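You operate a simulated robot arm through the tools that you are given. There is no shell and no other tool. Be economical: measure what you need, move in short steps, check, and stop when the job is done.

Carry out the task below with a simulated robot arm. There is one attempt and no reset: what you move stays moved.

TASK
Unbolt the grey box and move the lump from it to the grate.
Fine: loosen the bolt with the spanner and put it back; undo the hand nut; then shut the lid and tighten the nut again; the other lumps stay.
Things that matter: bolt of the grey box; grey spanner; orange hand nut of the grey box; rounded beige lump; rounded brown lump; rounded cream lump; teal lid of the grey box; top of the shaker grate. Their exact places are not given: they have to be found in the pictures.

Only the result counts: the job must be done as asked and must still hold three seconds after the hand-in. Knocking over, shifting, dropping, spilling or breaking anything else fails it. Lids that push on must go on centred and level and be pressed home; caps that screw on are set level and turned clockwise until they are tight.

THE ROBOT
A 7-joint arm with a two-finger gripper, on a carriage that runs on a rail from [-843, 1] to [1537, -2] (x, y) and turns from -3.543 to 2.269 rad about z. Base frame: it is fixed where the carriage stands at the start and does not move with it; the origin is on the floor, on the carriage's upright axis, x ahead of it, y to its left, z up; the surface under the hand at the start is at about z = 800. Readings come in mm, rad, newtons and seconds.
Its first joint turns from -2.601 to 2.601 rad. Places, roughly: bolt of the grey box [1200, -500, 900]; orange hand nut of the grey box [1000, -500, 900]; rounded beige lump [1500, -750, 1000]; rounded brown lump [1500, -750, 1000]; rounded cream lump [1250, -500, 750]; teal lid of the grey box [1100, -500, 900]; top of the shaker grate [1500, -600, 900]. Payload 2.45 kg.
The tool frame sits at the grasp point between the pads (the TCP): z along the fingers, y along the line on which they close. The tips reach 26 mm beyond it. The gripper opens to 96 mm. The gripper's body begins 69 mm behind the TCP.
Orientation is told as [roll, pitch, yaw] about the base's x, y, z axes, in that order, counted from this pose: with the fingers straight down and closing along the base's y, the tool's x points along the base's -x, its y along +y and its z along -z.

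THE INTERFACE
- The arm moves only by the tool drive_tool. Its argument "increments" is one flat list of numbers, 7 for each row, row after row: the shift along the tool's x, y, z in cm, then the turn, a rotation vector about the tool's x, y, z in rad, then the closure, from 0 (fully open) to 1 (shut). In form: [dx, dy, dz, ax, ay, az, hand, dx, dy, dz, ax, ay, az, hand, ...]. A call has 1 to 12 rows; each row shifts and turns the commanded pose from where the row before left it, along the tool's axes as they then stand. Each row takes 0.2 s and may step no farther than 50 mm and 0.15 rad from the row before; otherwise, or with a gripper value out of range, the whole call is refused. Where a pose cannot be reached the arm comes as near as it can. A force on the tool above 80 N (or 10 N above the force at the start of the call, whichever is more), or a blocked arm, ends the call early, and 0.2 s more pass. Each finger halts on what it meets, pressing with about 28 N; the grip force reading is that of the motor and also rises with nothing between the fingers. The clock runs only during rows and for 0.2 s after the last one: add rows that do not move to give the fingers time. It gives the time, the measured TCP pose, the force on the tool (base axes), the opening and the grip force at its end, in the units of the frame above (readings bear some noise), with the torque about the TCP (base axes, N m) and any sound that the robot's microphone picked up, and new pictures: "show" is both (left out), scene, wrist or none.
- Cameras (640 x 400 px; columns grow to the right, rows downward): "scene" is now at [32.4, 128.7, 1542.9]; the picture's right is [-0.48, -0.88, 0.00], its down [-0.46, 0.25, -0.85] and it looks along [0.75, -0.41, -0.52] (base axes); focal length 291 px, centre (320, 200). "wrist" rides on the gripper at [82, 3, -98] in the tool frame; the picture's right is [-0.04, 1.00, 0.00], its down [-0.73, -0.03, -0.68] and it looks along [-0.68, -0.03, 0.73] (tool axes); focal length 256 px, centre (320, 200).
- lift_body(by): slides the trunk up (or, below 0, down) by that many mm; the arm and the scene camera ride with it, the base frame stays. It gives what a move gives, with no picture.
- steer(legs): drives the robot by 1 to 6 legs, each [ahead, left, turn to the left] in mm, mm and rad, along the robot's own axes; the way and the turn of a leg run together, so that a leg with both is an arc; at most 1500 mm and 3.142 rad a leg. The arm and the cameras ride along, it lands a little off, and it stops where it bumps. It keeps to its track: a leg is cut to what the track allows. It gives what a move gives, and a new picture of the scene camera.
- head_to(pan, tilt): turns the head with the scene camera to pan (to the left, within 2.705 rad either way) and tilt (down, from -0.506 to 1.204), counted from straight ahead of the robot. It gives what a move gives, and a new picture of the scene camera.
- point_at(camera, pixels): for up to 12 pixels [column, row] of the newest picture of that camera ("zoom" is the newest enlarged one), the place [x, y, z] in the base frame of the surface seen there, good to about 2 mm. No time passes.
- enlarge(camera, box): a new picture of the part [left, top, right, bottom] of that camera's present view, enlarged. No time passes.
- close_job(): hands the job in; it is judged then, once.

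Work in short steps. Measure before you move; look again where a grasp or a placing could have gone wrong, and mend it. You have 80 turns and 260 pictures in all, those below and enlarged ones among them. Open the gripper and draw the arm clear of the work before you hand the job in, unless the task says otherwise; then end with one line.

The tools are called after "Call:" as a command line: name --argument value ..., lists and objects as JSON in quotes. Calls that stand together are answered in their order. drive_tool: Moves the arm, as the interface text tells. Its arguments: {"type":"object","properties":{"increments":{"type":"array","items":{"type":"number"}},"show":{"type":"string","enum":["both","scene","wrist","none"]}},"required":["increments"]} The other tools are called the same way: lift_body (by) slides the trunk up or down; steer (legs) drives the base; head_to (pan, tilt) turns the head that bears the scene camera; point_at (camera, pixels) gives the place of the surface under pixels of a picture; enlarge (camera, box) takes an enlarged picture of a part of a camera's view; close_job () hands the job in.

At the start:

```text
t: 0.0
tcp_pos: [817.5, -407.7, 1158.4]
ee_rot: [0.001, -0.001, 0.002]
force: [-0.2, 0.2, 0.4]
moment: [0.02, -0.01, -0.02]
grip_width: 96.2
gripper_force: 0.0
trunk travel left (down, up): [-525.0, 185.0]
robot x, y, heading: [-3.2, 2.3, 0.002]
head pan, tilt: [-0.497, 0.548]
```

scene: 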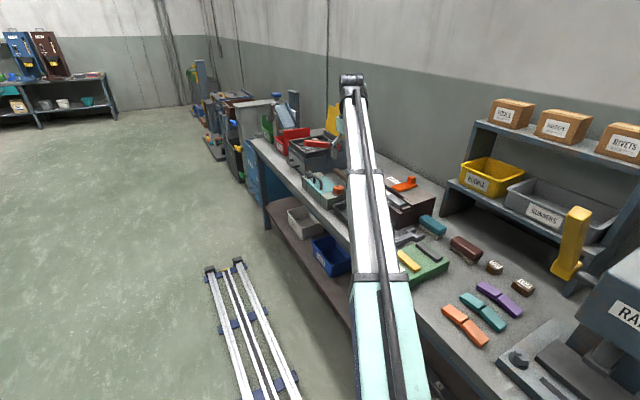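
wrist: 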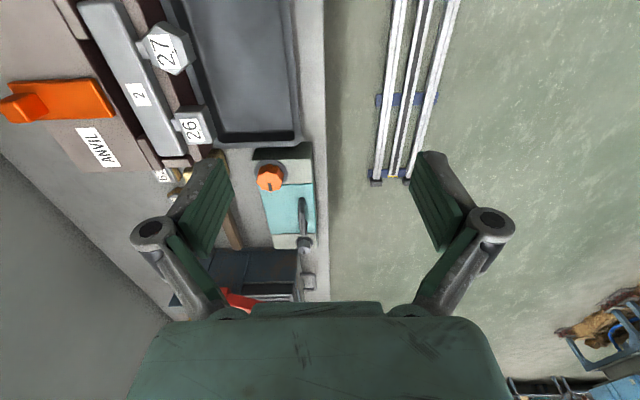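

The wrist picture shows the grey box with teal lid and orange nut near (285,200). I enlarge both views to find the details.

Call:
enlarge --camera "wrist" --box '[220, 130, 340, 310]'

Call:
enlarge --camera "scene" --box '[190, 60, 350, 220]'

Call:
point_at --camera "wrist" --pixels '[[270, 178], [304, 240], [285, 200], [240, 270], [310, 283], [167, 50], [190, 125], [302, 210]]'

```text
2.22 times, centred on (280, 220) of wrist
```

zoom: 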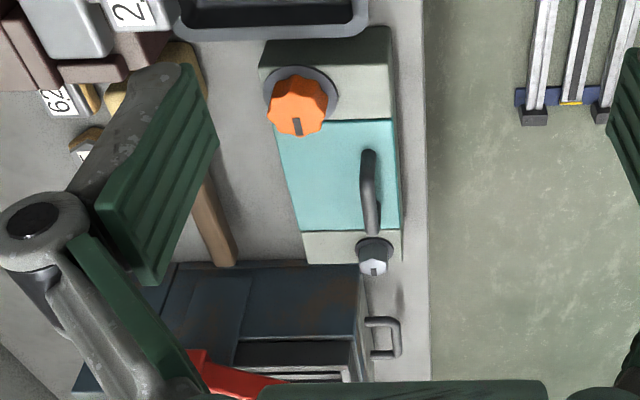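

```text
2.50 times, centred on (270, 140) of scene
```

zoom: 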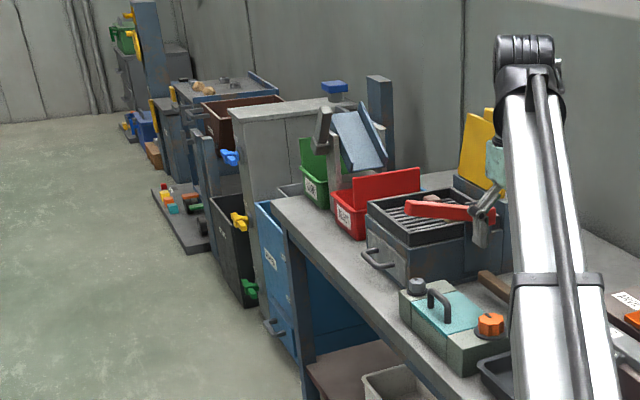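

```text
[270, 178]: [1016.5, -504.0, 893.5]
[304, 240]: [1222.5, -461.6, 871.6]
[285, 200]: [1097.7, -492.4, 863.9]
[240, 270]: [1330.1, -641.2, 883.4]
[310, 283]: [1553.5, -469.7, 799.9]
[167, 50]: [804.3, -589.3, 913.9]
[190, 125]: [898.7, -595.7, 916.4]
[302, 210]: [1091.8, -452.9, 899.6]
```

The box spans about x 960–1240, y −440…−540, on the bench. I tuck the arm in front of the robot, so that I can then drive alongside the bench.

Call:
drive_tool --increments '[2.5, 4.5, -1, 0, 0, 0, 0, 2.5, 4.5, -1, 0, 0, 0, 0, 2.5, 4.5, -1, 0, 0, 0, 0, 2.5, 4.5, -1, 0, 0, 0, 0, 2.5, 4.5, -1, 0, 0, 0, 0, 2.5, 4.5, -1, 0, 0, 0, 0, 2.5, 4.5, -1, 0, 0, 0, 0, 2.5, 4.5, -1, 0, 0, 0, 0, 0, 4.5, 0, 0, 0, 0, 0]' --show "scene"

Call:
steer --legs '[[1100, 0, 0]]'

```text
refused: row 1 steps farther than a row can; nothing moved
```

```text
t: 5.5
tcp_pos: [1898.5, -409.2, 1158.6]
ee_rot: [0.0, 0.0, 0.0]
force: [0.0, 0.1, 0.3]
moment: [-0.01, -0.01, -0.02]
grip_width: 95.9
gripper_force: 0.0
trunk travel left (down, up): [-525.0, 185.0]
robot x, y, heading: [1080.6, -0.7, -0.002]
head pan, tilt: [-0.497, 0.548]
```

scene: 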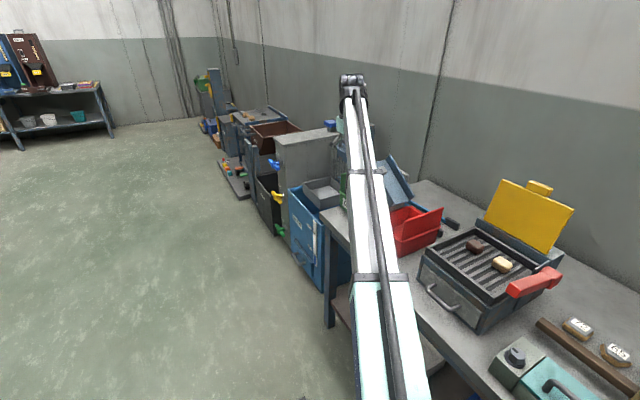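

The step was a little too big and the robot drove anyway without harm. Now I retract the arm with smaller rows.

Call:
drive_tool --increments '[2, 4.3, -1, 0, 0, 0, 0, 2, 4.3, -1, 0, 0, 0, 0, 2, 4.3, -1, 0, 0, 0, 0, 2, 4.3, -1, 0, 0, 0, 0, 2, 4.3, -1, 0, 0, 0, 0, 2, 4.3, -1, 0, 0, 0, 0, 2, 4.3, -1, 0, 0, 0, 0, 2, 4.3, -1, 0, 0, 0, 0, 2, 4.3, 0, 0, 0, 0, 0]' --show "none"

Call:
point_at --camera "scene" --pixels '[[475, 243], [503, 263], [480, 268], [515, 355], [535, 285], [530, 210], [540, 188], [440, 285]]'

```text
t: 7.5
tcp_pos: [1778.2, -35.1, 1116.9]
ee_rot: [0.0, -0.014, 0.0]
force: [0.1, -1.1, -0.3]
moment: [0.01, -0.01, -0.01]
grip_width: 96.2
gripper_force: 0.1
out of reach, approached as far as the arm can: row 3, 4, 5, 6, 7, 8, 9
trunk travel left (down, up): [-525.0, 185.0]
robot x, y, heading: [1079.2, -2.4, 0.003]
head pan, tilt: [-0.497, 0.548]
```

```text
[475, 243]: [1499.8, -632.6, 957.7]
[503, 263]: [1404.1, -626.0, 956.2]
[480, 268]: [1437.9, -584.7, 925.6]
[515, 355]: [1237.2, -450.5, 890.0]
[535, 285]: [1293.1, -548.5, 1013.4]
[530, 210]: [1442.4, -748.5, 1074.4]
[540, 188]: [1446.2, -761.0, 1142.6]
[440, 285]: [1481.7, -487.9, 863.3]
```

TCP is at radius 700; I raise the trunk for clearance, turn to face the bench and tilt the head down.

Call:
lift_body --by 150

Call:
steer --legs '[[0, 0, -1.571]]'

Call:
head_to --pan 0.3 --tilt 0.75

Call:
head_to --pan -0.5 --tilt 0.75

Call:
enlarge --camera "wrist" --box '[0, 0, 640, 400]'

```text
t: 9.3
tcp_pos: [1779.3, -35.9, 1266.6]
ee_rot: [0.001, -0.012, -0.001]
force: [0.0, 0.0, 0.1]
moment: [0.01, 0.0, 0.0]
grip_width: 96.0
gripper_force: 0.1
trunk travel left (down, up): [-675.0, 35.0]
robot x, y, heading: [1081.0, -3.8, -0.002]
head pan, tilt: [-0.497, 0.548]
```

```text
t: 13.5
tcp_pos: [1046.3, -698.7, 1266.5]
ee_rot: [0.0, -0.012, -1.575]
force: [-0.6, 0.3, -0.1]
moment: [0.02, -0.02, 0.04]
grip_width: 96.1
gripper_force: 0.0
trunk travel left (down, up): [-675.0, 35.0]
robot x, y, heading: [1083.3, -1.5, -1.577]
head pan, tilt: [-0.497, 0.548]
```

scene: 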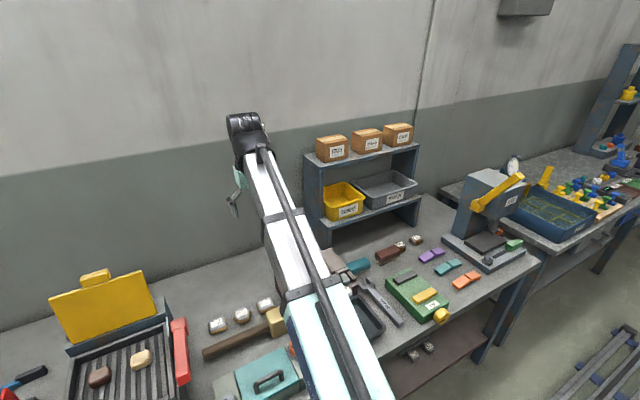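

```text
t: 14.7
tcp_pos: [1045.1, -699.6, 1268.0]
ee_rot: [0.001, -0.013, -1.574]
force: [0.3, -0.8, -0.1]
moment: [0.0, 0.01, -0.05]
grip_width: 96.1
gripper_force: 0.1
trunk travel left (down, up): [-675.0, 35.0]
robot x, y, heading: [1083.3, -1.0, -1.572]
head pan, tilt: [0.3, 0.75]
```

scene: 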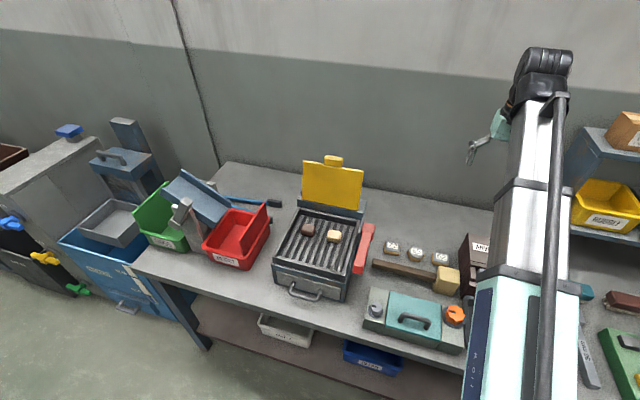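

```text
t: 15.8
tcp_pos: [1044.6, -700.7, 1267.7]
ee_rot: [0.001, -0.012, -1.575]
force: [0.7, -0.6, 0.8]
moment: [0.0, 0.01, 0.0]
grip_width: 96.1
gripper_force: 0.1
trunk travel left (down, up): [-675.0, 35.0]
robot x, y, heading: [1082.2, -0.5, -1.572]
head pan, tilt: [-0.499, 0.75]
```

scene: 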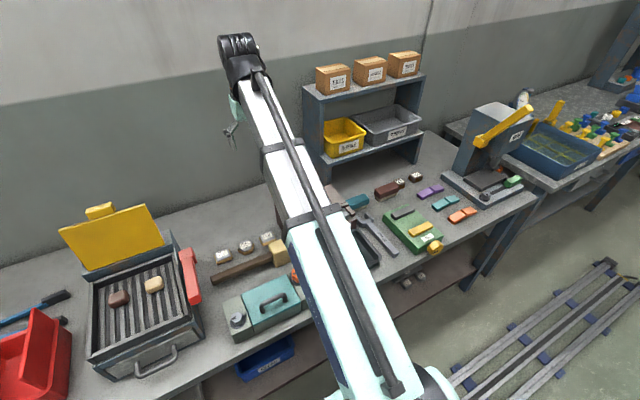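

```text
1.00 times, centred on (320, 200) of wrist (not enlarged: the box is as wide or as high as the picture)
```

zoom: 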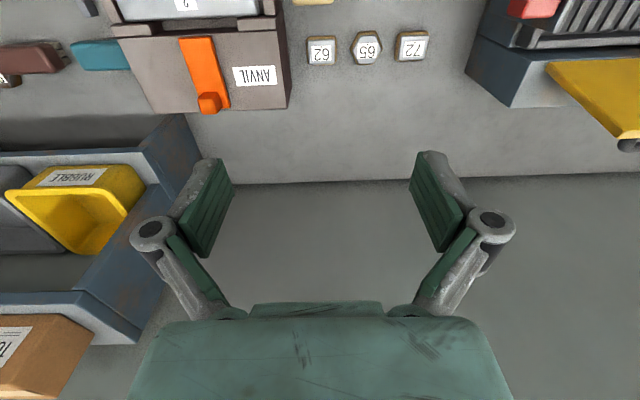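

A grey spanner lies near (378,232). I zoom on it and measure.

Call:
enlarge --camera "scene" --box '[320, 180, 448, 260]'

Call:
enlarge --camera "scene" --box '[200, 220, 328, 350]'

Call:
point_at --camera "scene" --pixels '[[363, 222], [378, 234], [392, 249], [372, 220], [375, 260], [237, 318]]'

```text
5.00 times, centred on (384, 220) of scene
```

zoom: 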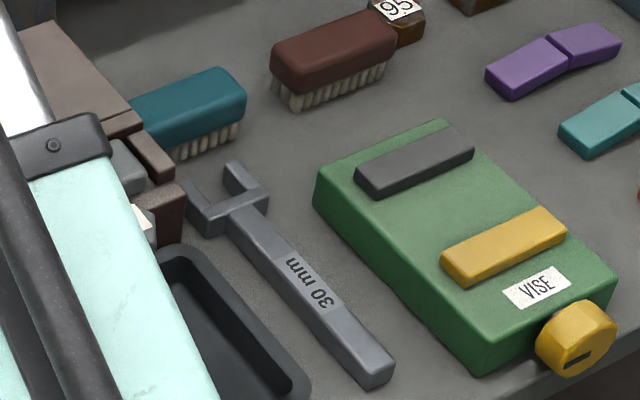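

```text
3.08 times, centred on (264, 285) of scene
```

zoom: 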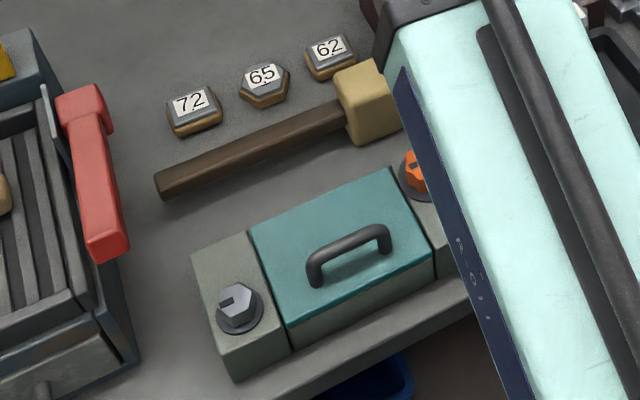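

```text
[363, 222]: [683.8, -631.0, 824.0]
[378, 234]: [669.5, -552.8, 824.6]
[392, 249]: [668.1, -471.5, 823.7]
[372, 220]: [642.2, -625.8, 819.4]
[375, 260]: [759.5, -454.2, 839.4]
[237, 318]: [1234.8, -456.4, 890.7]
```

Spanner: along y at x≈668, y −455…−640, top z 824. Now look at the box with head pan 0.3.

Call:
head_to --pan 0.25 --tilt 0.85

Call:
enlarge --camera "scene" --box '[340, 230, 484, 320]'

Call:
enlarge --camera "scene" --box '[244, 130, 388, 250]'

```text
t: 16.9
tcp_pos: [1045.3, -699.1, 1267.0]
ee_rot: [0.0, -0.012, -1.573]
force: [-0.3, -0.3, -0.2]
moment: [-0.02, -0.02, -0.04]
grip_width: 96.2
gripper_force: 0.1
trunk travel left (down, up): [-675.0, 35.0]
robot x, y, heading: [1084.7, 0.6, -1.574]
head pan, tilt: [0.25, 0.85]
```

scene: 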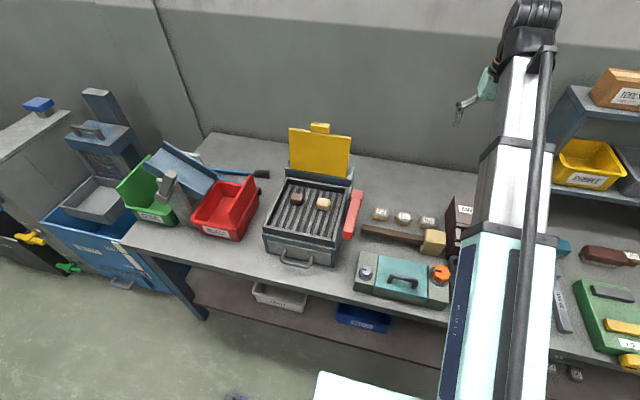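

```text
4.44 times, centred on (412, 275) of scene
```

zoom: 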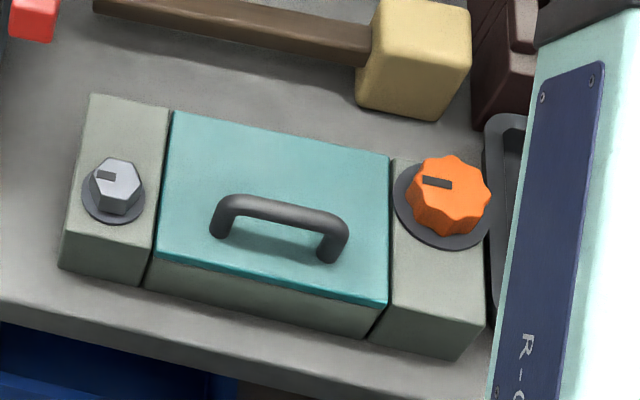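

```text
3.33 times, centred on (316, 190) of scene
```

zoom: 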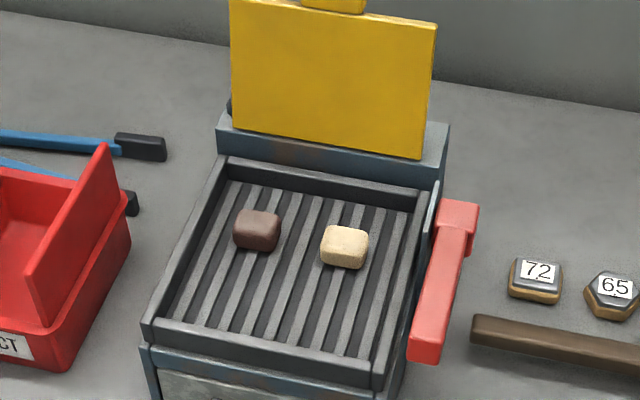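

Measure the grate from this zoom.

Call:
point_at --camera "zoom" --pixels '[[257, 225], [345, 240], [230, 190], [400, 225], [190, 320], [350, 350], [300, 300], [380, 365], [150, 325], [440, 340], [290, 265], [270, 385]]'

Call:
enlarge --camera "scene" --box '[340, 230, 484, 320]'

Call:
point_at --camera "zoom" --pixels '[[118, 172], [124, 205], [82, 195], [448, 185], [430, 232], [285, 212], [222, 200], [336, 225], [175, 120], [390, 170], [165, 260], [280, 150]]'

```text
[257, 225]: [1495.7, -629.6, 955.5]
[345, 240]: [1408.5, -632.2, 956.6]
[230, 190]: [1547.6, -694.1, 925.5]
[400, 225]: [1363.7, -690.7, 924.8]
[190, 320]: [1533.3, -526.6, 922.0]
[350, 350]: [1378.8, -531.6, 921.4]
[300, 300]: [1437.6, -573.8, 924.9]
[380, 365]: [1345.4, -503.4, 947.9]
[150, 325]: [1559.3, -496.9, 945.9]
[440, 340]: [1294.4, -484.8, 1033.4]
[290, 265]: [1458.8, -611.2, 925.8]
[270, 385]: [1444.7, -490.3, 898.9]
```

```text
4.44 times, centred on (412, 275) of scene
```

zoom: 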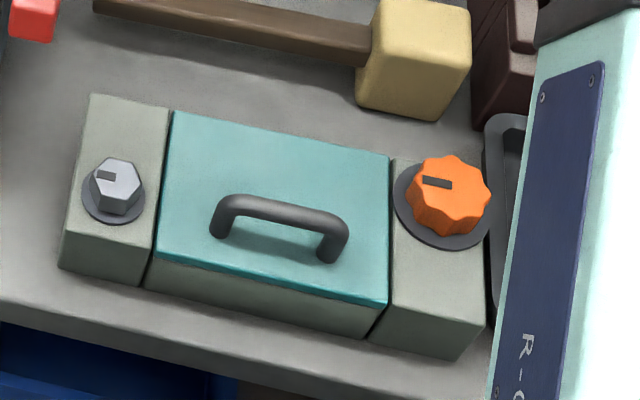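

```text
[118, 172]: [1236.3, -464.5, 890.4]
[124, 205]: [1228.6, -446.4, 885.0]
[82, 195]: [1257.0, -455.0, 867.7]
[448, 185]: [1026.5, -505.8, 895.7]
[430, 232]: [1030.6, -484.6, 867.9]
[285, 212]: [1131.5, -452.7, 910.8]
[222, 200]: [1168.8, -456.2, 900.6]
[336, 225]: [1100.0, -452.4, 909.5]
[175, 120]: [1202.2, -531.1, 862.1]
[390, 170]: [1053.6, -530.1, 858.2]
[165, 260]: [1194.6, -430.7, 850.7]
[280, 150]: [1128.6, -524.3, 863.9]
```

Bolt about (1233,−460), head z 868–890; nut about (1023,−502). I pull the arm back a little for clearance from the shelf, then slide the base to x≈800, from where everything should be in reach.

Call:
drive_tool --increments '[4, 0, 0, 0, 0, 0, 0, 4, 0, 0, 0, 0, 0, 0, 4, 0, 0, 0, 0, 0, 0, 4, 0, 0, 0, 0, 0, 0]' --show "none"

Call:
steer --legs '[[0, -283, 0]]'

Call:
head_to --pan -0.4 --tilt 0.9

Call:
enlarge --camera "wrist" --box '[0, 0, 640, 400]'

```text
t: 17.9
tcp_pos: [1044.4, -568.5, 1209.7]
ee_rot: [-0.002, -0.022, -1.573]
force: [-0.8, 1.4, 1.3]
moment: [0.01, -0.01, -0.03]
grip_width: 96.1
gripper_force: 0.1
out of reach, approached as far as the arm can: row 1, 2, 3, 4
trunk travel left (down, up): [-675.0, 35.0]
robot x, y, heading: [1085.9, 0.4, -1.573]
head pan, tilt: [0.25, 0.85]
```

```text
t: 19.9
tcp_pos: [759.4, -569.9, 1209.9]
ee_rot: [-0.002, -0.021, -1.576]
force: [-0.1, 0.2, -0.9]
moment: [0.02, -0.04, 0.01]
grip_width: 96.0
gripper_force: 0.0
trunk travel left (down, up): [-675.0, 35.0]
robot x, y, heading: [800.0, -0.1, -1.577]
head pan, tilt: [0.25, 0.85]
```

scene: 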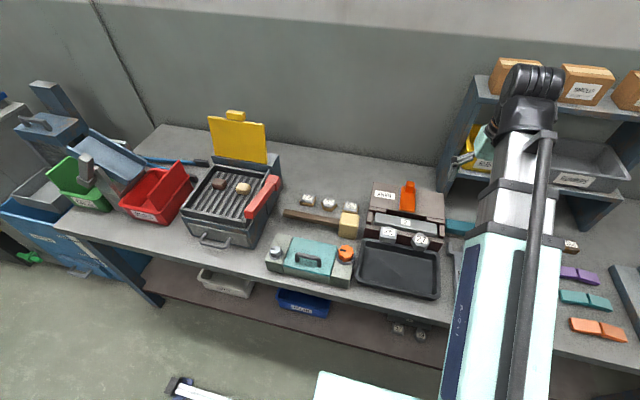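

```text
t: 20.9
tcp_pos: [759.1, -570.3, 1208.6]
ee_rot: [-0.001, -0.021, -1.575]
force: [0.6, 0.8, -0.6]
moment: [-0.01, -0.02, 0.04]
grip_width: 95.9
gripper_force: 0.0
trunk travel left (down, up): [-675.0, 35.0]
robot x, y, heading: [796.8, 0.6, -1.578]
head pan, tilt: [-0.4, 0.901]
```

scene: 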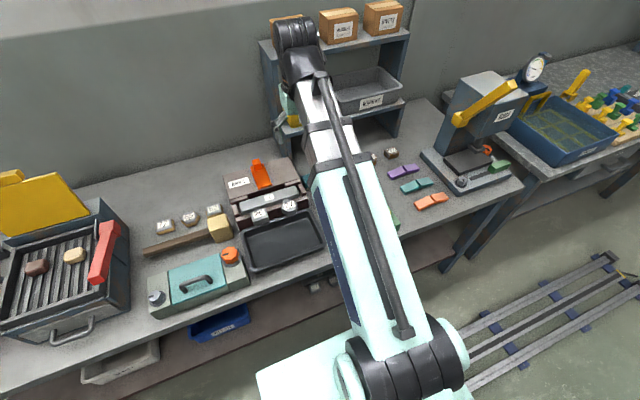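

```text
1.00 times, centred on (320, 200) of wrist (not enlarged: the box is as wide or as high as the picture)
```

zoom: 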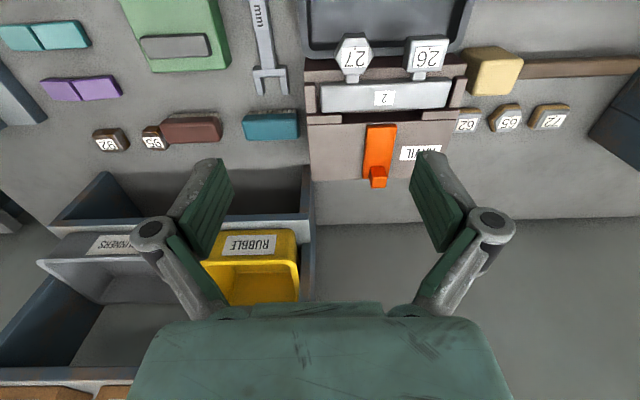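

The wrist view shows the spanner at (262,50). I zoom and measure it.

Call:
enlarge --camera "wrist" --box '[180, 0, 340, 100]'

Call:
point_at --camera "zoom" --pixels '[[305, 5], [345, 5], [320, 100], [335, 200], [355, 255], [315, 290], [405, 275], [317, 355], [418, 340], [360, 290], [330, 150], [365, 330]]'

```text
4.00 times, centred on (260, 50) of wrist
```

zoom: 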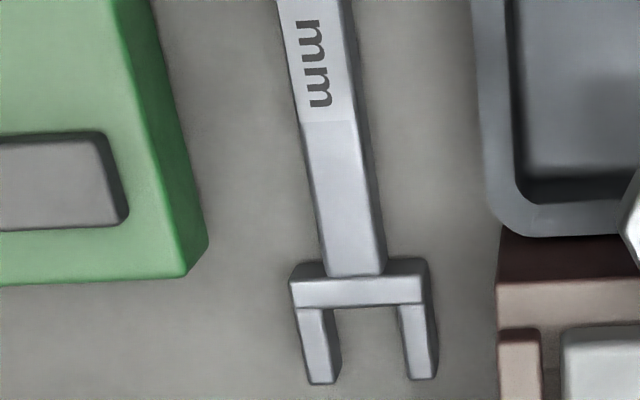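

```text
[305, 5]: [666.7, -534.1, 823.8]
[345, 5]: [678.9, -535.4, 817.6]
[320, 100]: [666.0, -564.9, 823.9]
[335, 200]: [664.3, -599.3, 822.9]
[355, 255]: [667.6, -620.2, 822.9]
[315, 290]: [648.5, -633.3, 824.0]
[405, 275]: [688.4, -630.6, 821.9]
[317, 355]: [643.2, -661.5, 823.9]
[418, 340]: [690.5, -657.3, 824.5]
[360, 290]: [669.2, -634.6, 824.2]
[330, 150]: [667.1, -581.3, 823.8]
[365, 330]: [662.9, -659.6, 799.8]
```

Spanner axis x≈667, slot bottom y≈−640, z 800–824. Lower the trunk and look hard at the bolt's hex orientation with the head.

Call:
lift_body --by -150

Call:
head_to --pan 0.6 --tilt 0.8

Call:
enlarge --camera "scene" --box '[280, 180, 408, 260]'

```text
t: 22.6
tcp_pos: [759.8, -569.7, 1059.9]
ee_rot: [0.0, -0.021, -1.572]
force: [-0.3, -0.1, 0.1]
moment: [-0.03, -0.03, 0.0]
grip_width: 95.9
gripper_force: 0.2
trunk travel left (down, up): [-525.0, 185.0]
robot x, y, heading: [797.1, 1.8, -1.573]
head pan, tilt: [-0.4, 0.901]
```

```text
t: 23.9
tcp_pos: [759.7, -569.2, 1059.0]
ee_rot: [-0.002, -0.022, -1.574]
force: [-0.4, 0.3, -0.4]
moment: [-0.01, -0.02, 0.01]
grip_width: 96.2
gripper_force: 0.0
trunk travel left (down, up): [-525.0, 185.0]
robot x, y, heading: [796.9, 3.4, -1.571]
head pan, tilt: [0.6, 0.799]
```

scene: 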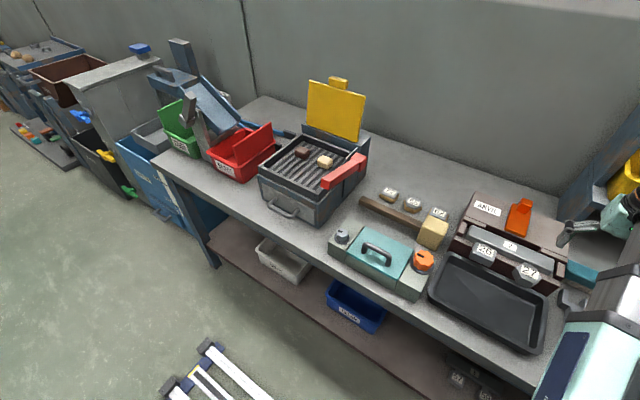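

```text
5.00 times, centred on (344, 220) of scene
```

zoom: 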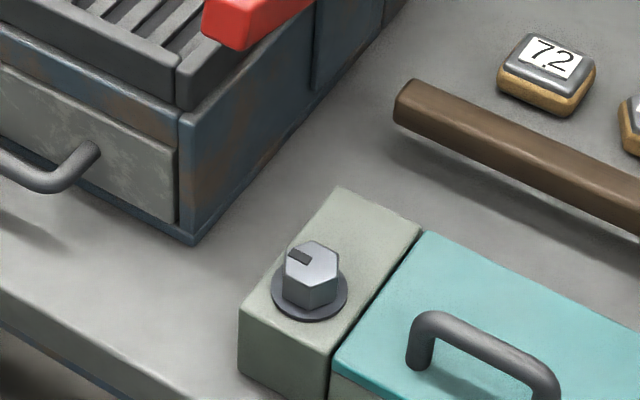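

Measure the vertices of the hex top in the zoom.

Call:
enlarge --camera "scene" --box '[326, 220, 358, 250]'

```text
13.33 times, centred on (342, 235) of scene
```

zoom: 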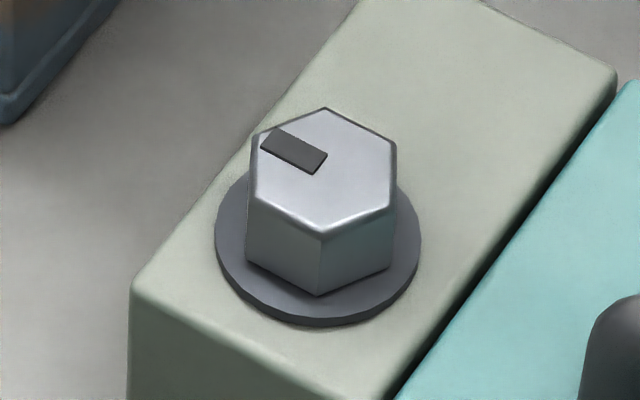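

Call:
point_at --camera "zoom" --pixels '[[257, 141], [324, 110], [393, 146], [391, 205], [322, 231], [256, 192], [324, 170], [220, 240], [415, 240], [320, 315], [265, 148], [320, 162]]'

```text
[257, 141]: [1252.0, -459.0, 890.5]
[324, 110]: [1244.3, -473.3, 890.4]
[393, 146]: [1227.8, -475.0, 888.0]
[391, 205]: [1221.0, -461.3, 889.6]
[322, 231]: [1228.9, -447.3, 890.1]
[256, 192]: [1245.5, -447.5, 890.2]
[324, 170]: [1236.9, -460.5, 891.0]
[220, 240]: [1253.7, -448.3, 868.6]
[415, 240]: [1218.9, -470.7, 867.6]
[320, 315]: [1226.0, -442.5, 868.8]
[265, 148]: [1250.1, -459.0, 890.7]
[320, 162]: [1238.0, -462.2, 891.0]
```

Bolt centre (1236.6,−460.6), a vertex at 0°, so slot directions are 0°/60°/120°. Now go over the spanner handle at (667,−505) with the gripper half closed, stopping at z≈860.

Call:
drive_tool --increments '[2.13, -3.1, 0, 0, 0.022, 0, 0.48, 2.13, -3.1, 0, 0, 0, 0, 0.48, 2.13, -3.1, 0, 0, 0, 0, 0.48, 0, 0, 4.5, 0, 0, 0, 0.48, 0, 0, 4.5, 0, 0, 0, 0.48, 0, 0, 4.5, 0, 0, 0, 0.48, 0, 0, 4.5, 0, 0, 0, 0.48, 0, 0, 0, 0, 0, 0, 0.48]' --show "wrist"

Call:
head_to --pan -0.1 --tilt 1.0

```text
t: 25.7
tcp_pos: [663.7, -519.2, 854.0]
ee_rot: [-0.003, -0.001, -1.574]
force: [-0.2, 0.0, -0.2]
moment: [0.01, 0.01, 0.0]
grip_width: 50.2
gripper_force: 0.1
out of reach, approached as far as the arm can: row 1, 2, 3
trunk travel left (down, up): [-525.0, 185.0]
robot x, y, heading: [794.9, 1.5, -1.577]
head pan, tilt: [0.6, 0.799]
```

wrist: 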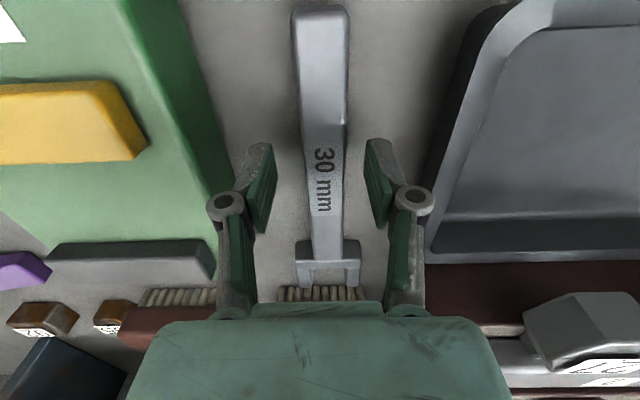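

```text
t: 26.8
tcp_pos: [663.8, -517.9, 854.6]
ee_rot: [-0.002, -0.001, -1.575]
force: [0.4, 0.3, -1.2]
moment: [0.01, -0.04, -0.03]
grip_width: 49.8
gripper_force: 0.1
trunk travel left (down, up): [-525.0, 185.0]
robot x, y, heading: [795.3, -3.5, -1.572]
head pan, tilt: [-0.099, 1.0]
```

scene: 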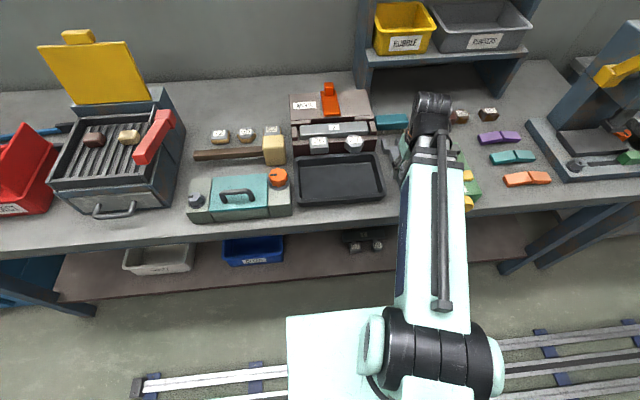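

The handle sits between the fingers; shift 3 mm, descend 25 mm to z≈829 and close.

Call:
drive_tool --increments '[0, 0.3, 1.2, 0, 0, 0, 0.48, 0, 0, 1.3, 0, 0, 0, 0.48, 0, 0, 0, 0, 0, 0, 0.8, 0, 0, 0, 0, 0, 0, 1, 0, 0, 0, 0, 0, 0, 1, 0, 0, 0, 0, 0, 0, 1]' --show "wrist"

```text
t: 28.2
tcp_pos: [665.1, -517.0, 828.6]
ee_rot: [-0.003, 0.0, -1.574]
force: [-1.0, 0.1, 0.3]
moment: [-0.22, 0.05, -0.08]
grip_width: 25.8
gripper_force: 27.7
trunk travel left (down, up): [-525.0, 185.0]
robot x, y, heading: [799.8, -1.0, -1.571]
head pan, tilt: [-0.099, 1.0]
```

wrist: 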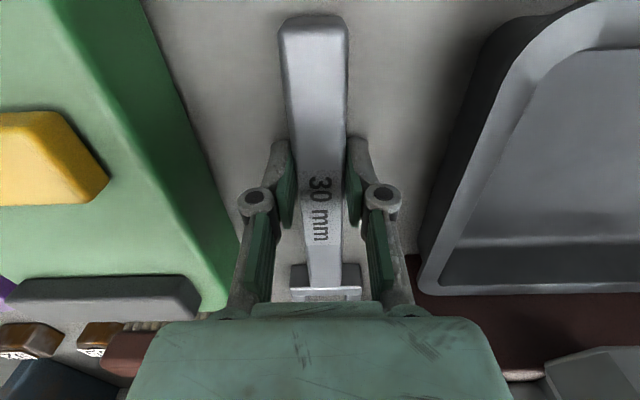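

Held, 26 mm wide. Lift 20 cm straight and look at the jaw with the scene camera.

Call:
drive_tool --increments '[0, 0, -2, 0, 0, 0, 1, 0, 0, -3, 0, 0, 0, 1, 0, 0, -4, 0, 0, 0, 1, 0, 0, -4, 0, 0, 0, 1, 0, 0, -4, 0, 0, 0, 1, 0, 0, -3, 0, 0, 0, 1, 0, 0, 0, 0, 0, 0, 1]' --show "both"

```text
t: 29.8
tcp_pos: [667.7, -518.2, 1029.3]
ee_rot: [-0.002, 0.0, -1.574]
force: [-1.7, -0.8, -0.3]
moment: [0.0, 0.04, -0.01]
grip_width: 0.0
gripper_force: 28.1
trunk travel left (down, up): [-525.0, 185.0]
robot x, y, heading: [800.2, -0.6, -1.572]
head pan, tilt: [-0.099, 1.0]
```

scene: 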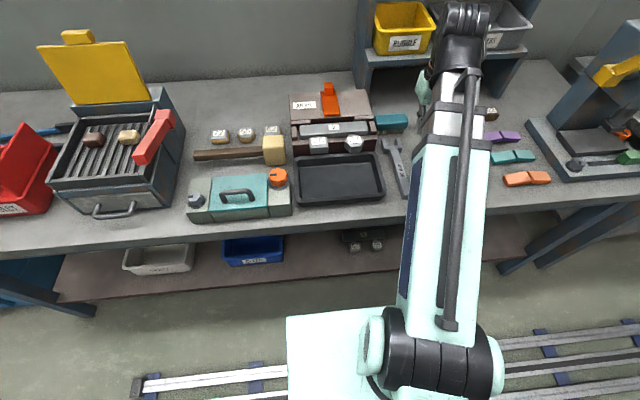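
wrist: 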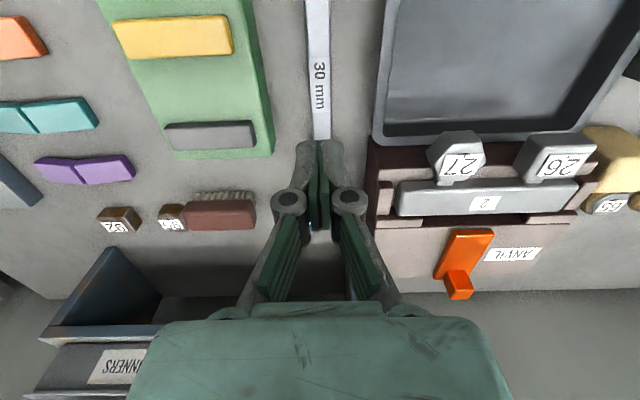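

The fingers slipped off: width reads 0 and the spanner still lies on the bench. I look closely at the handle's shape and whether it moved.

Call:
enlarge --camera "wrist" --box '[270, 0, 370, 70]'

Call:
enlarge --camera "scene" --box '[370, 130, 434, 210]'

Call:
point_at --camera "zoom" --pixels '[[225, 20], [270, 30], [260, 60], [300, 120], [290, 140], [330, 140], [320, 200], [340, 280], [360, 300]]'

Call:
point_at --camera "wrist" --pixels '[[308, 40], [318, 40], [328, 40], [307, 80], [320, 80], [330, 80], [300, 40], [336, 40]]'

```text
5.71 times, centred on (320, 35) of wrist
```

zoom: 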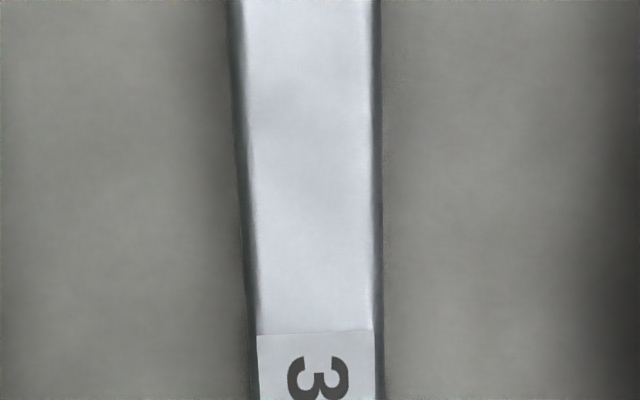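

```text
5.00 times, centred on (402, 170) of scene
```

zoom: 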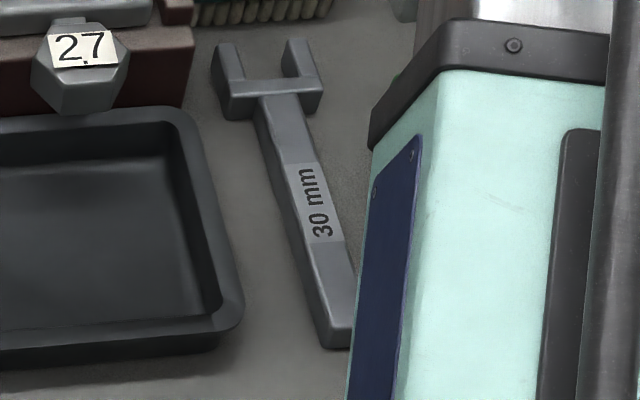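

```text
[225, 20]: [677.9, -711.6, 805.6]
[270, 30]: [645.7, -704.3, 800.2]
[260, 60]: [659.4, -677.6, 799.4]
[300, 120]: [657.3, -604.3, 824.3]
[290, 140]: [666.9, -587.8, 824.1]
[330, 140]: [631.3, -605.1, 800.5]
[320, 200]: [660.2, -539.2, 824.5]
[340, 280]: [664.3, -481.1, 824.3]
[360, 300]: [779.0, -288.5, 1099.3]
```

```text
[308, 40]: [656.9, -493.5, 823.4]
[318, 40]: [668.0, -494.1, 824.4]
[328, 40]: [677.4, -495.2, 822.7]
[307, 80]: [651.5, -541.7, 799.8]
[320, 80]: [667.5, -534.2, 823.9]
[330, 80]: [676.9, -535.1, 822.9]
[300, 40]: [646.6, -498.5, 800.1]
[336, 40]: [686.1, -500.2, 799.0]
```

The spanner is unmoved. I regrasp nearer its balance point (y≈−570) and as deep as possible, then lift slowly.

Call:
drive_tool --increments '[-2.6, 0, 3.5, 0, 0, 0, 0.48, -2.6, 0, 3.5, 0, 0, 0, 0.48, 0, 0, 4.5, 0, 0, 0, 0.48, 0, 0, 4.5, 0, 0, 0, 0.48, 0, 0, 2.5, 0, 0, 0, 0.48, 0, 0, 1.6, 0, 0, 0, 0.48, 0, 0, 0, 0, 0, 0, 0.48]' --show "wrist"

```text
t: 31.4
tcp_pos: [666.7, -569.2, 828.0]
ee_rot: [-0.002, -0.002, -1.574]
force: [-0.7, -0.3, 0.7]
moment: [0.0, -0.01, -0.03]
grip_width: 50.0
gripper_force: 0.1
trunk travel left (down, up): [-525.0, 185.0]
robot x, y, heading: [796.6, 2.4, -1.569]
head pan, tilt: [-0.099, 1.0]
```

wrist: 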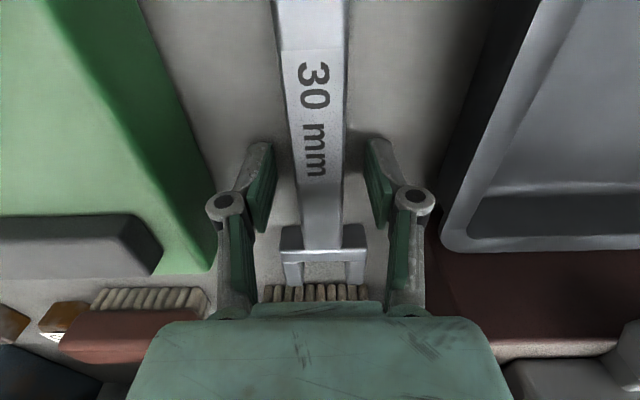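

Call:
drive_tool --increments '[0, 0, 0.1, 0, 0, 0, 0.8, 0, 0, 0, 0, 0, 0, 1, 0, 0, 0, 0, 0, 0, 1, 0, 0, 0, 0, 0, 0, 1, 0, 0, -0.3, 0, 0, 0, 1, 0, 0, -0.5, 0, 0, 0, 1, 0, 0, -0.7, 0, 0, 0, 1, 0, 0, 0, 0, 0, 0, 1]' --show "wrist"

```text
t: 33.2
tcp_pos: [667.5, -569.3, 841.1]
ee_rot: [-0.002, 0.001, -1.573]
force: [0.4, -0.6, -2.8]
moment: [-0.01, 0.02, -0.01]
grip_width: 25.6
gripper_force: 28.3
trunk travel left (down, up): [-525.0, 185.0]
robot x, y, heading: [795.7, -3.5, -1.575]
head pan, tilt: [-0.099, 1.0]
```

wrist: 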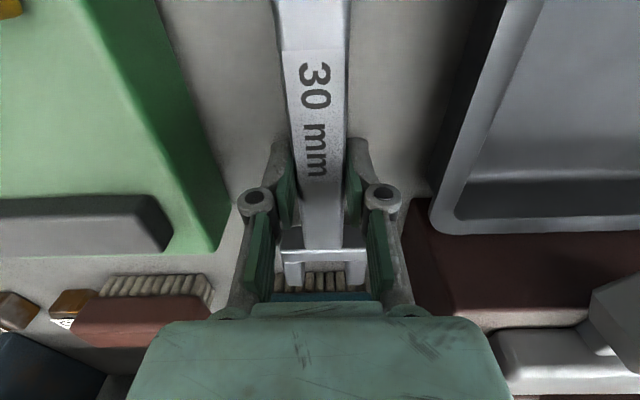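

Now it hangs with 2.8 N, well balanced. Lift further.

Call:
drive_tool --increments '[0, 0, -1.5, 0, 0, 0, 1, 0, 0, -2, 0, 0, 0, 1, 0, 0, -2.5, 0, 0, 0, 1, 0, 0, -2.5, 0, 0, 0, 1, 0, 0, -2.5, 0, 0, 0, 1, 0, 0, -2.5, 0, 0, 0, 1, 0, 0, -2, 0, 0, 0, 1, 0, 0, 0, 0, 0, 0, 1]' --show "both"

```text
t: 35.0
tcp_pos: [664.4, -568.9, 996.9]
ee_rot: [-0.002, 0.002, -1.574]
force: [0.2, 0.3, -2.7]
moment: [0.02, 0.01, -0.02]
grip_width: 25.6
gripper_force: 28.0
trunk travel left (down, up): [-525.0, 185.0]
robot x, y, heading: [796.5, -2.3, -1.571]
head pan, tilt: [-0.099, 1.0]
```

scene: 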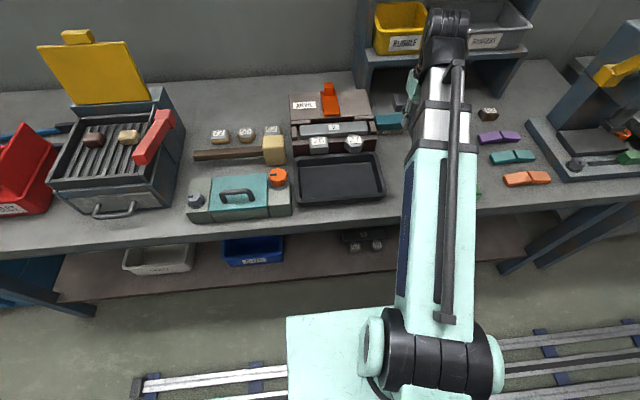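
wrist: 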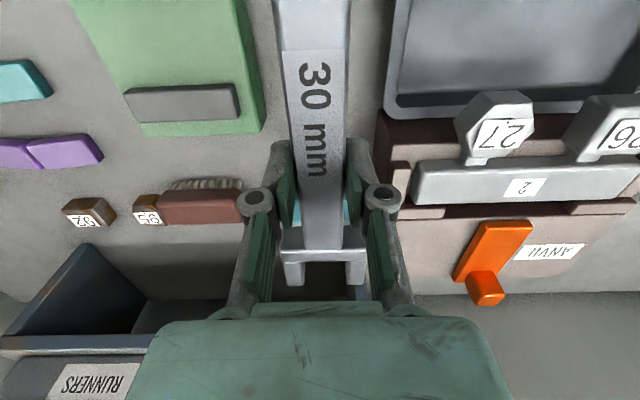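

Held. I measure the jaw relative to the TCP through the wrist camera.

Call:
enlarge --camera "wrist" --box '[270, 220, 380, 300]'

```text
5.00 times, centred on (325, 260) of wrist
```

zoom: 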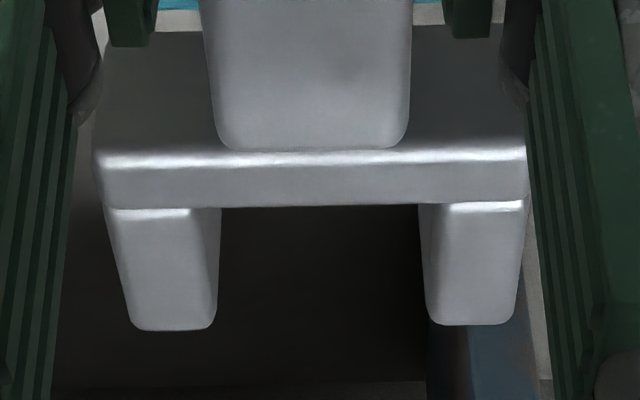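

Call:
point_at --camera "zoom" --pixels '[[215, 215], [425, 210], [212, 310], [430, 305], [135, 315], [515, 308], [108, 180], [525, 175], [315, 195], [310, 140], [310, 60], [320, 165]]'

```text
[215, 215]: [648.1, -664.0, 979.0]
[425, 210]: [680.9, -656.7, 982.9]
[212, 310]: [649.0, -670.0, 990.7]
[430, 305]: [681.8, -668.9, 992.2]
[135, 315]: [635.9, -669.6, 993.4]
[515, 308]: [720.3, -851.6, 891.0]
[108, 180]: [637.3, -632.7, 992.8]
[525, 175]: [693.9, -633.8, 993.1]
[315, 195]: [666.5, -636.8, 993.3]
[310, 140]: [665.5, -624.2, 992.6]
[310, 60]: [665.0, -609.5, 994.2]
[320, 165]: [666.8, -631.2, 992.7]
```

Slot is centred on the TCP axis, 33 mm gap, bolt centre will lie about 87 mm ahead of the TCP; spanner bottom is 28 mm under the TCP. I carry it toward the box and turn the yaw to −2.094 (handle at 60°) on the way.

Call:
drive_tool --increments '[0, 0, -3, 0, 0, 0, 1, 0.6, 4, 0, 0, 0, 0, 1, 0.6, 4, 0, 0, 0, 0, 1, 0.6, 4, 0, 0, 0, 0, 1, 0.6, 4, 0, 0, 0, 0, 1, 0.6, 4, 0, 0, 0, 0, 1, 0, 0, 0, 0, 0, 0.13, 1, 0, 0, 0, 0, 0, 0.13, 1, 0, 0, 0, 0, 0, 0.13, 1, 0, 0, 0, 0, 0, 0.13, 1, 0, 0, 0, 0, 0, 0, 1]' --show "wrist"

```text
t: 37.4
tcp_pos: [867.2, -541.5, 1026.8]
ee_rot: [-0.001, 0.0, -2.096]
force: [0.1, -0.1, -3.9]
moment: [0.01, -0.04, -0.01]
grip_width: 25.3
gripper_force: 28.0
trunk travel left (down, up): [-525.0, 185.0]
robot x, y, heading: [798.9, -1.7, -1.575]
head pan, tilt: [-0.099, 1.0]
```

wrist: 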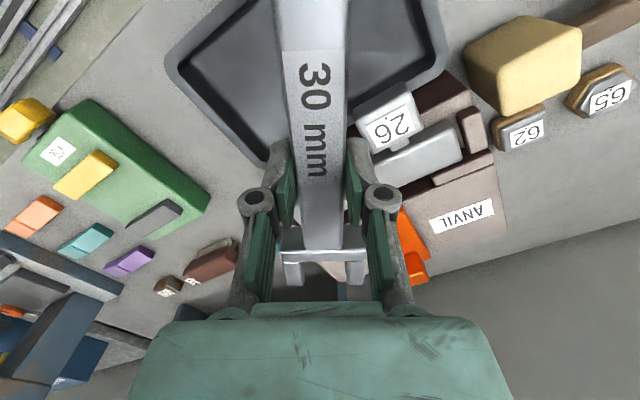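

Translate to above the bolt: target TCP (1280,−385).

Call:
drive_tool --increments '[3.417, 2.794, 0, 0, 0, 0, 1, 3.417, 2.794, 0, 0, 0, 0, 1, 3.417, 2.794, 0, 0, 0, 0, 1, 3.417, 2.794, 0, 0, 0, 0, 1, 3.417, 2.794, 0, 0, 0, 0, 1, 3.417, 2.794, 0, 0, 0, 0, 1, 3.417, 2.794, 0, 0, 0, 0, 1, 3.417, 2.794, 0, 0, 0, 0, 1, 3.417, 2.794, 0, 0, 0, 0, 1, 3.417, 2.794, 0, 0, 0, 0, 1, 0, 0, 3, 0, 0, 0, 1, 0, 0, 0, 0, 0, 0, 1]' --show "wrist"

Call:
head_to --pan 0.7 --tilt 0.8

Call:
enlarge --camera "wrist" --box '[260, 210, 390, 310]'

```text
t: 40.0
tcp_pos: [1281.1, -384.7, 992.8]
ee_rot: [0.0, 0.002, -2.095]
force: [-0.8, -0.7, -2.4]
moment: [0.0, 0.0, -0.01]
grip_width: 25.4
gripper_force: 28.1
trunk travel left (down, up): [-525.0, 185.0]
robot x, y, heading: [799.9, 1.9, -1.57]
head pan, tilt: [-0.099, 1.0]
```

wrist: 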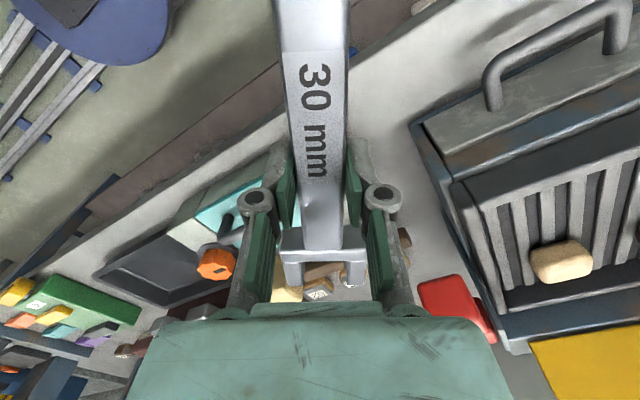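

```text
t: 41.1
tcp_pos: [1280.1, -385.8, 992.7]
ee_rot: [-0.001, 0.0, -2.095]
force: [0.0, -0.3, -3.8]
moment: [-0.01, 0.01, -0.02]
grip_width: 25.7
gripper_force: 28.1
trunk travel left (down, up): [-525.0, 185.0]
robot x, y, heading: [799.0, 1.8, -1.574]
head pan, tilt: [0.7, 0.799]
```

scene: 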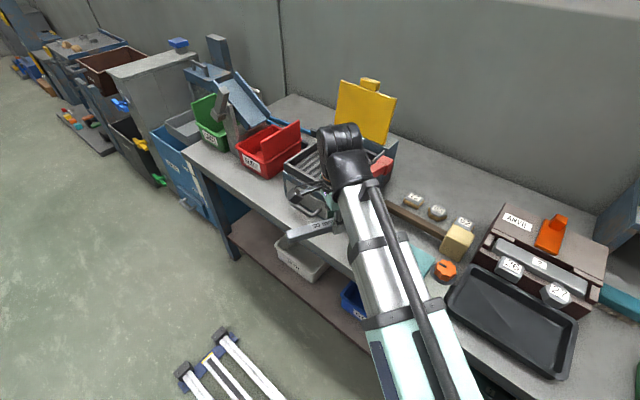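

```text
4.00 times, centred on (325, 260) of wrist
```

zoom: 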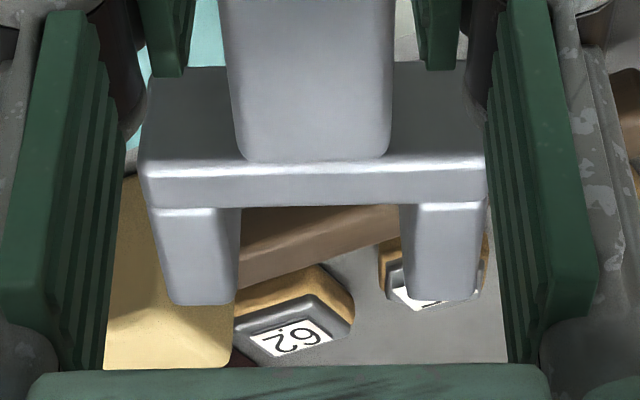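

Bolt is hidden from here. I back off 33 mm along the handle and lower, so the wrist camera sees the bolt in front of the prongs.

Call:
drive_tool --increments '[3.3, 0, 0, 0, 0, 0, 1, 0, 0, 3, 0, 0, 0, 1, 0, 0, 3, 0, 0, 0, 1, 0, 0, 1, 0, 0, 0, 1, 0, 0, 0, 0, 0, 0, 1]' --show "wrist"

Call:
enlarge --camera "wrist" --box '[260, 210, 390, 310]'

Call:
enlarge --camera "scene" --box '[270, 160, 430, 280]'

```text
t: 42.3
tcp_pos: [1296.1, -353.9, 924.0]
ee_rot: [-0.002, 0.0, -2.094]
force: [0.0, -0.2, -3.9]
moment: [0.0, -0.05, 0.03]
grip_width: 25.4
gripper_force: 28.4
trunk travel left (down, up): [-525.0, 185.0]
robot x, y, heading: [802.7, -3.5, -1.578]
head pan, tilt: [0.7, 0.799]
```

wrist: 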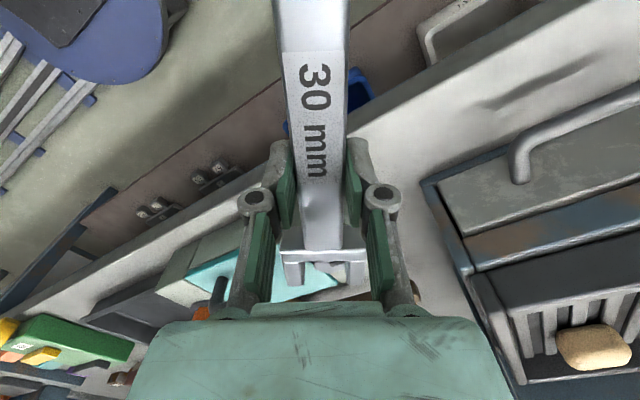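

```text
4.00 times, centred on (325, 260) of wrist
```

zoom: 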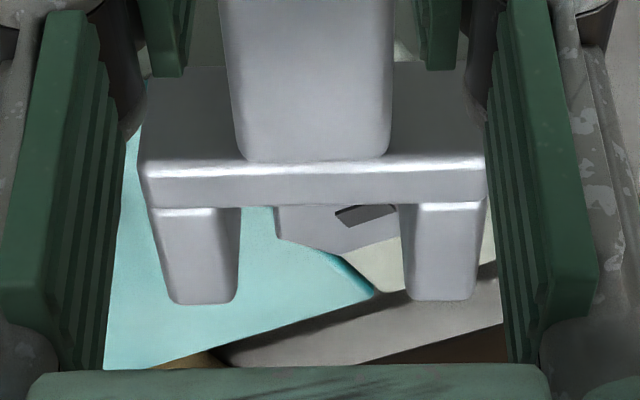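

```text
3.33 times, centred on (350, 220) of scene
```

zoom: 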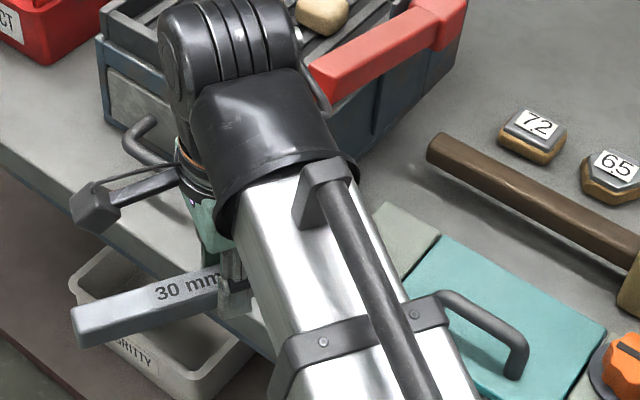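

The bolt appears between the prongs, slightly right of the middle. Lower to z≈901 and look again.

Call:
drive_tool --increments '[0.3, 0, 1.2, 0, 0, 0, 1, 0, 0, 1.1, 0, 0, 0, 1, 0, 0, 0, 0, 0, 0, 1]' --show "none"

Call:
enlarge --camera "wrist" --box '[280, 235, 376, 305]'

```text
t: 43.1
tcp_pos: [1296.5, -352.3, 903.4]
ee_rot: [-0.002, 0.001, -2.095]
force: [-0.3, -0.7, -3.0]
moment: [0.0, -0.02, -0.06]
grip_width: 25.6
gripper_force: 28.2
trunk travel left (down, up): [-525.0, 185.0]
robot x, y, heading: [797.0, 0.9, -1.574]
head pan, tilt: [0.7, 0.799]
```

```text
5.71 times, centred on (328, 270) of wrist
```

zoom: 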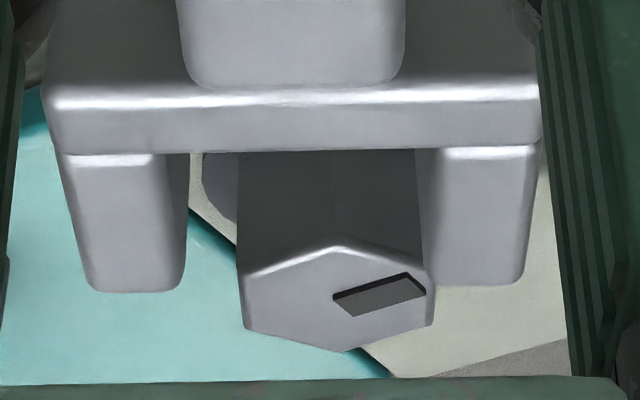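

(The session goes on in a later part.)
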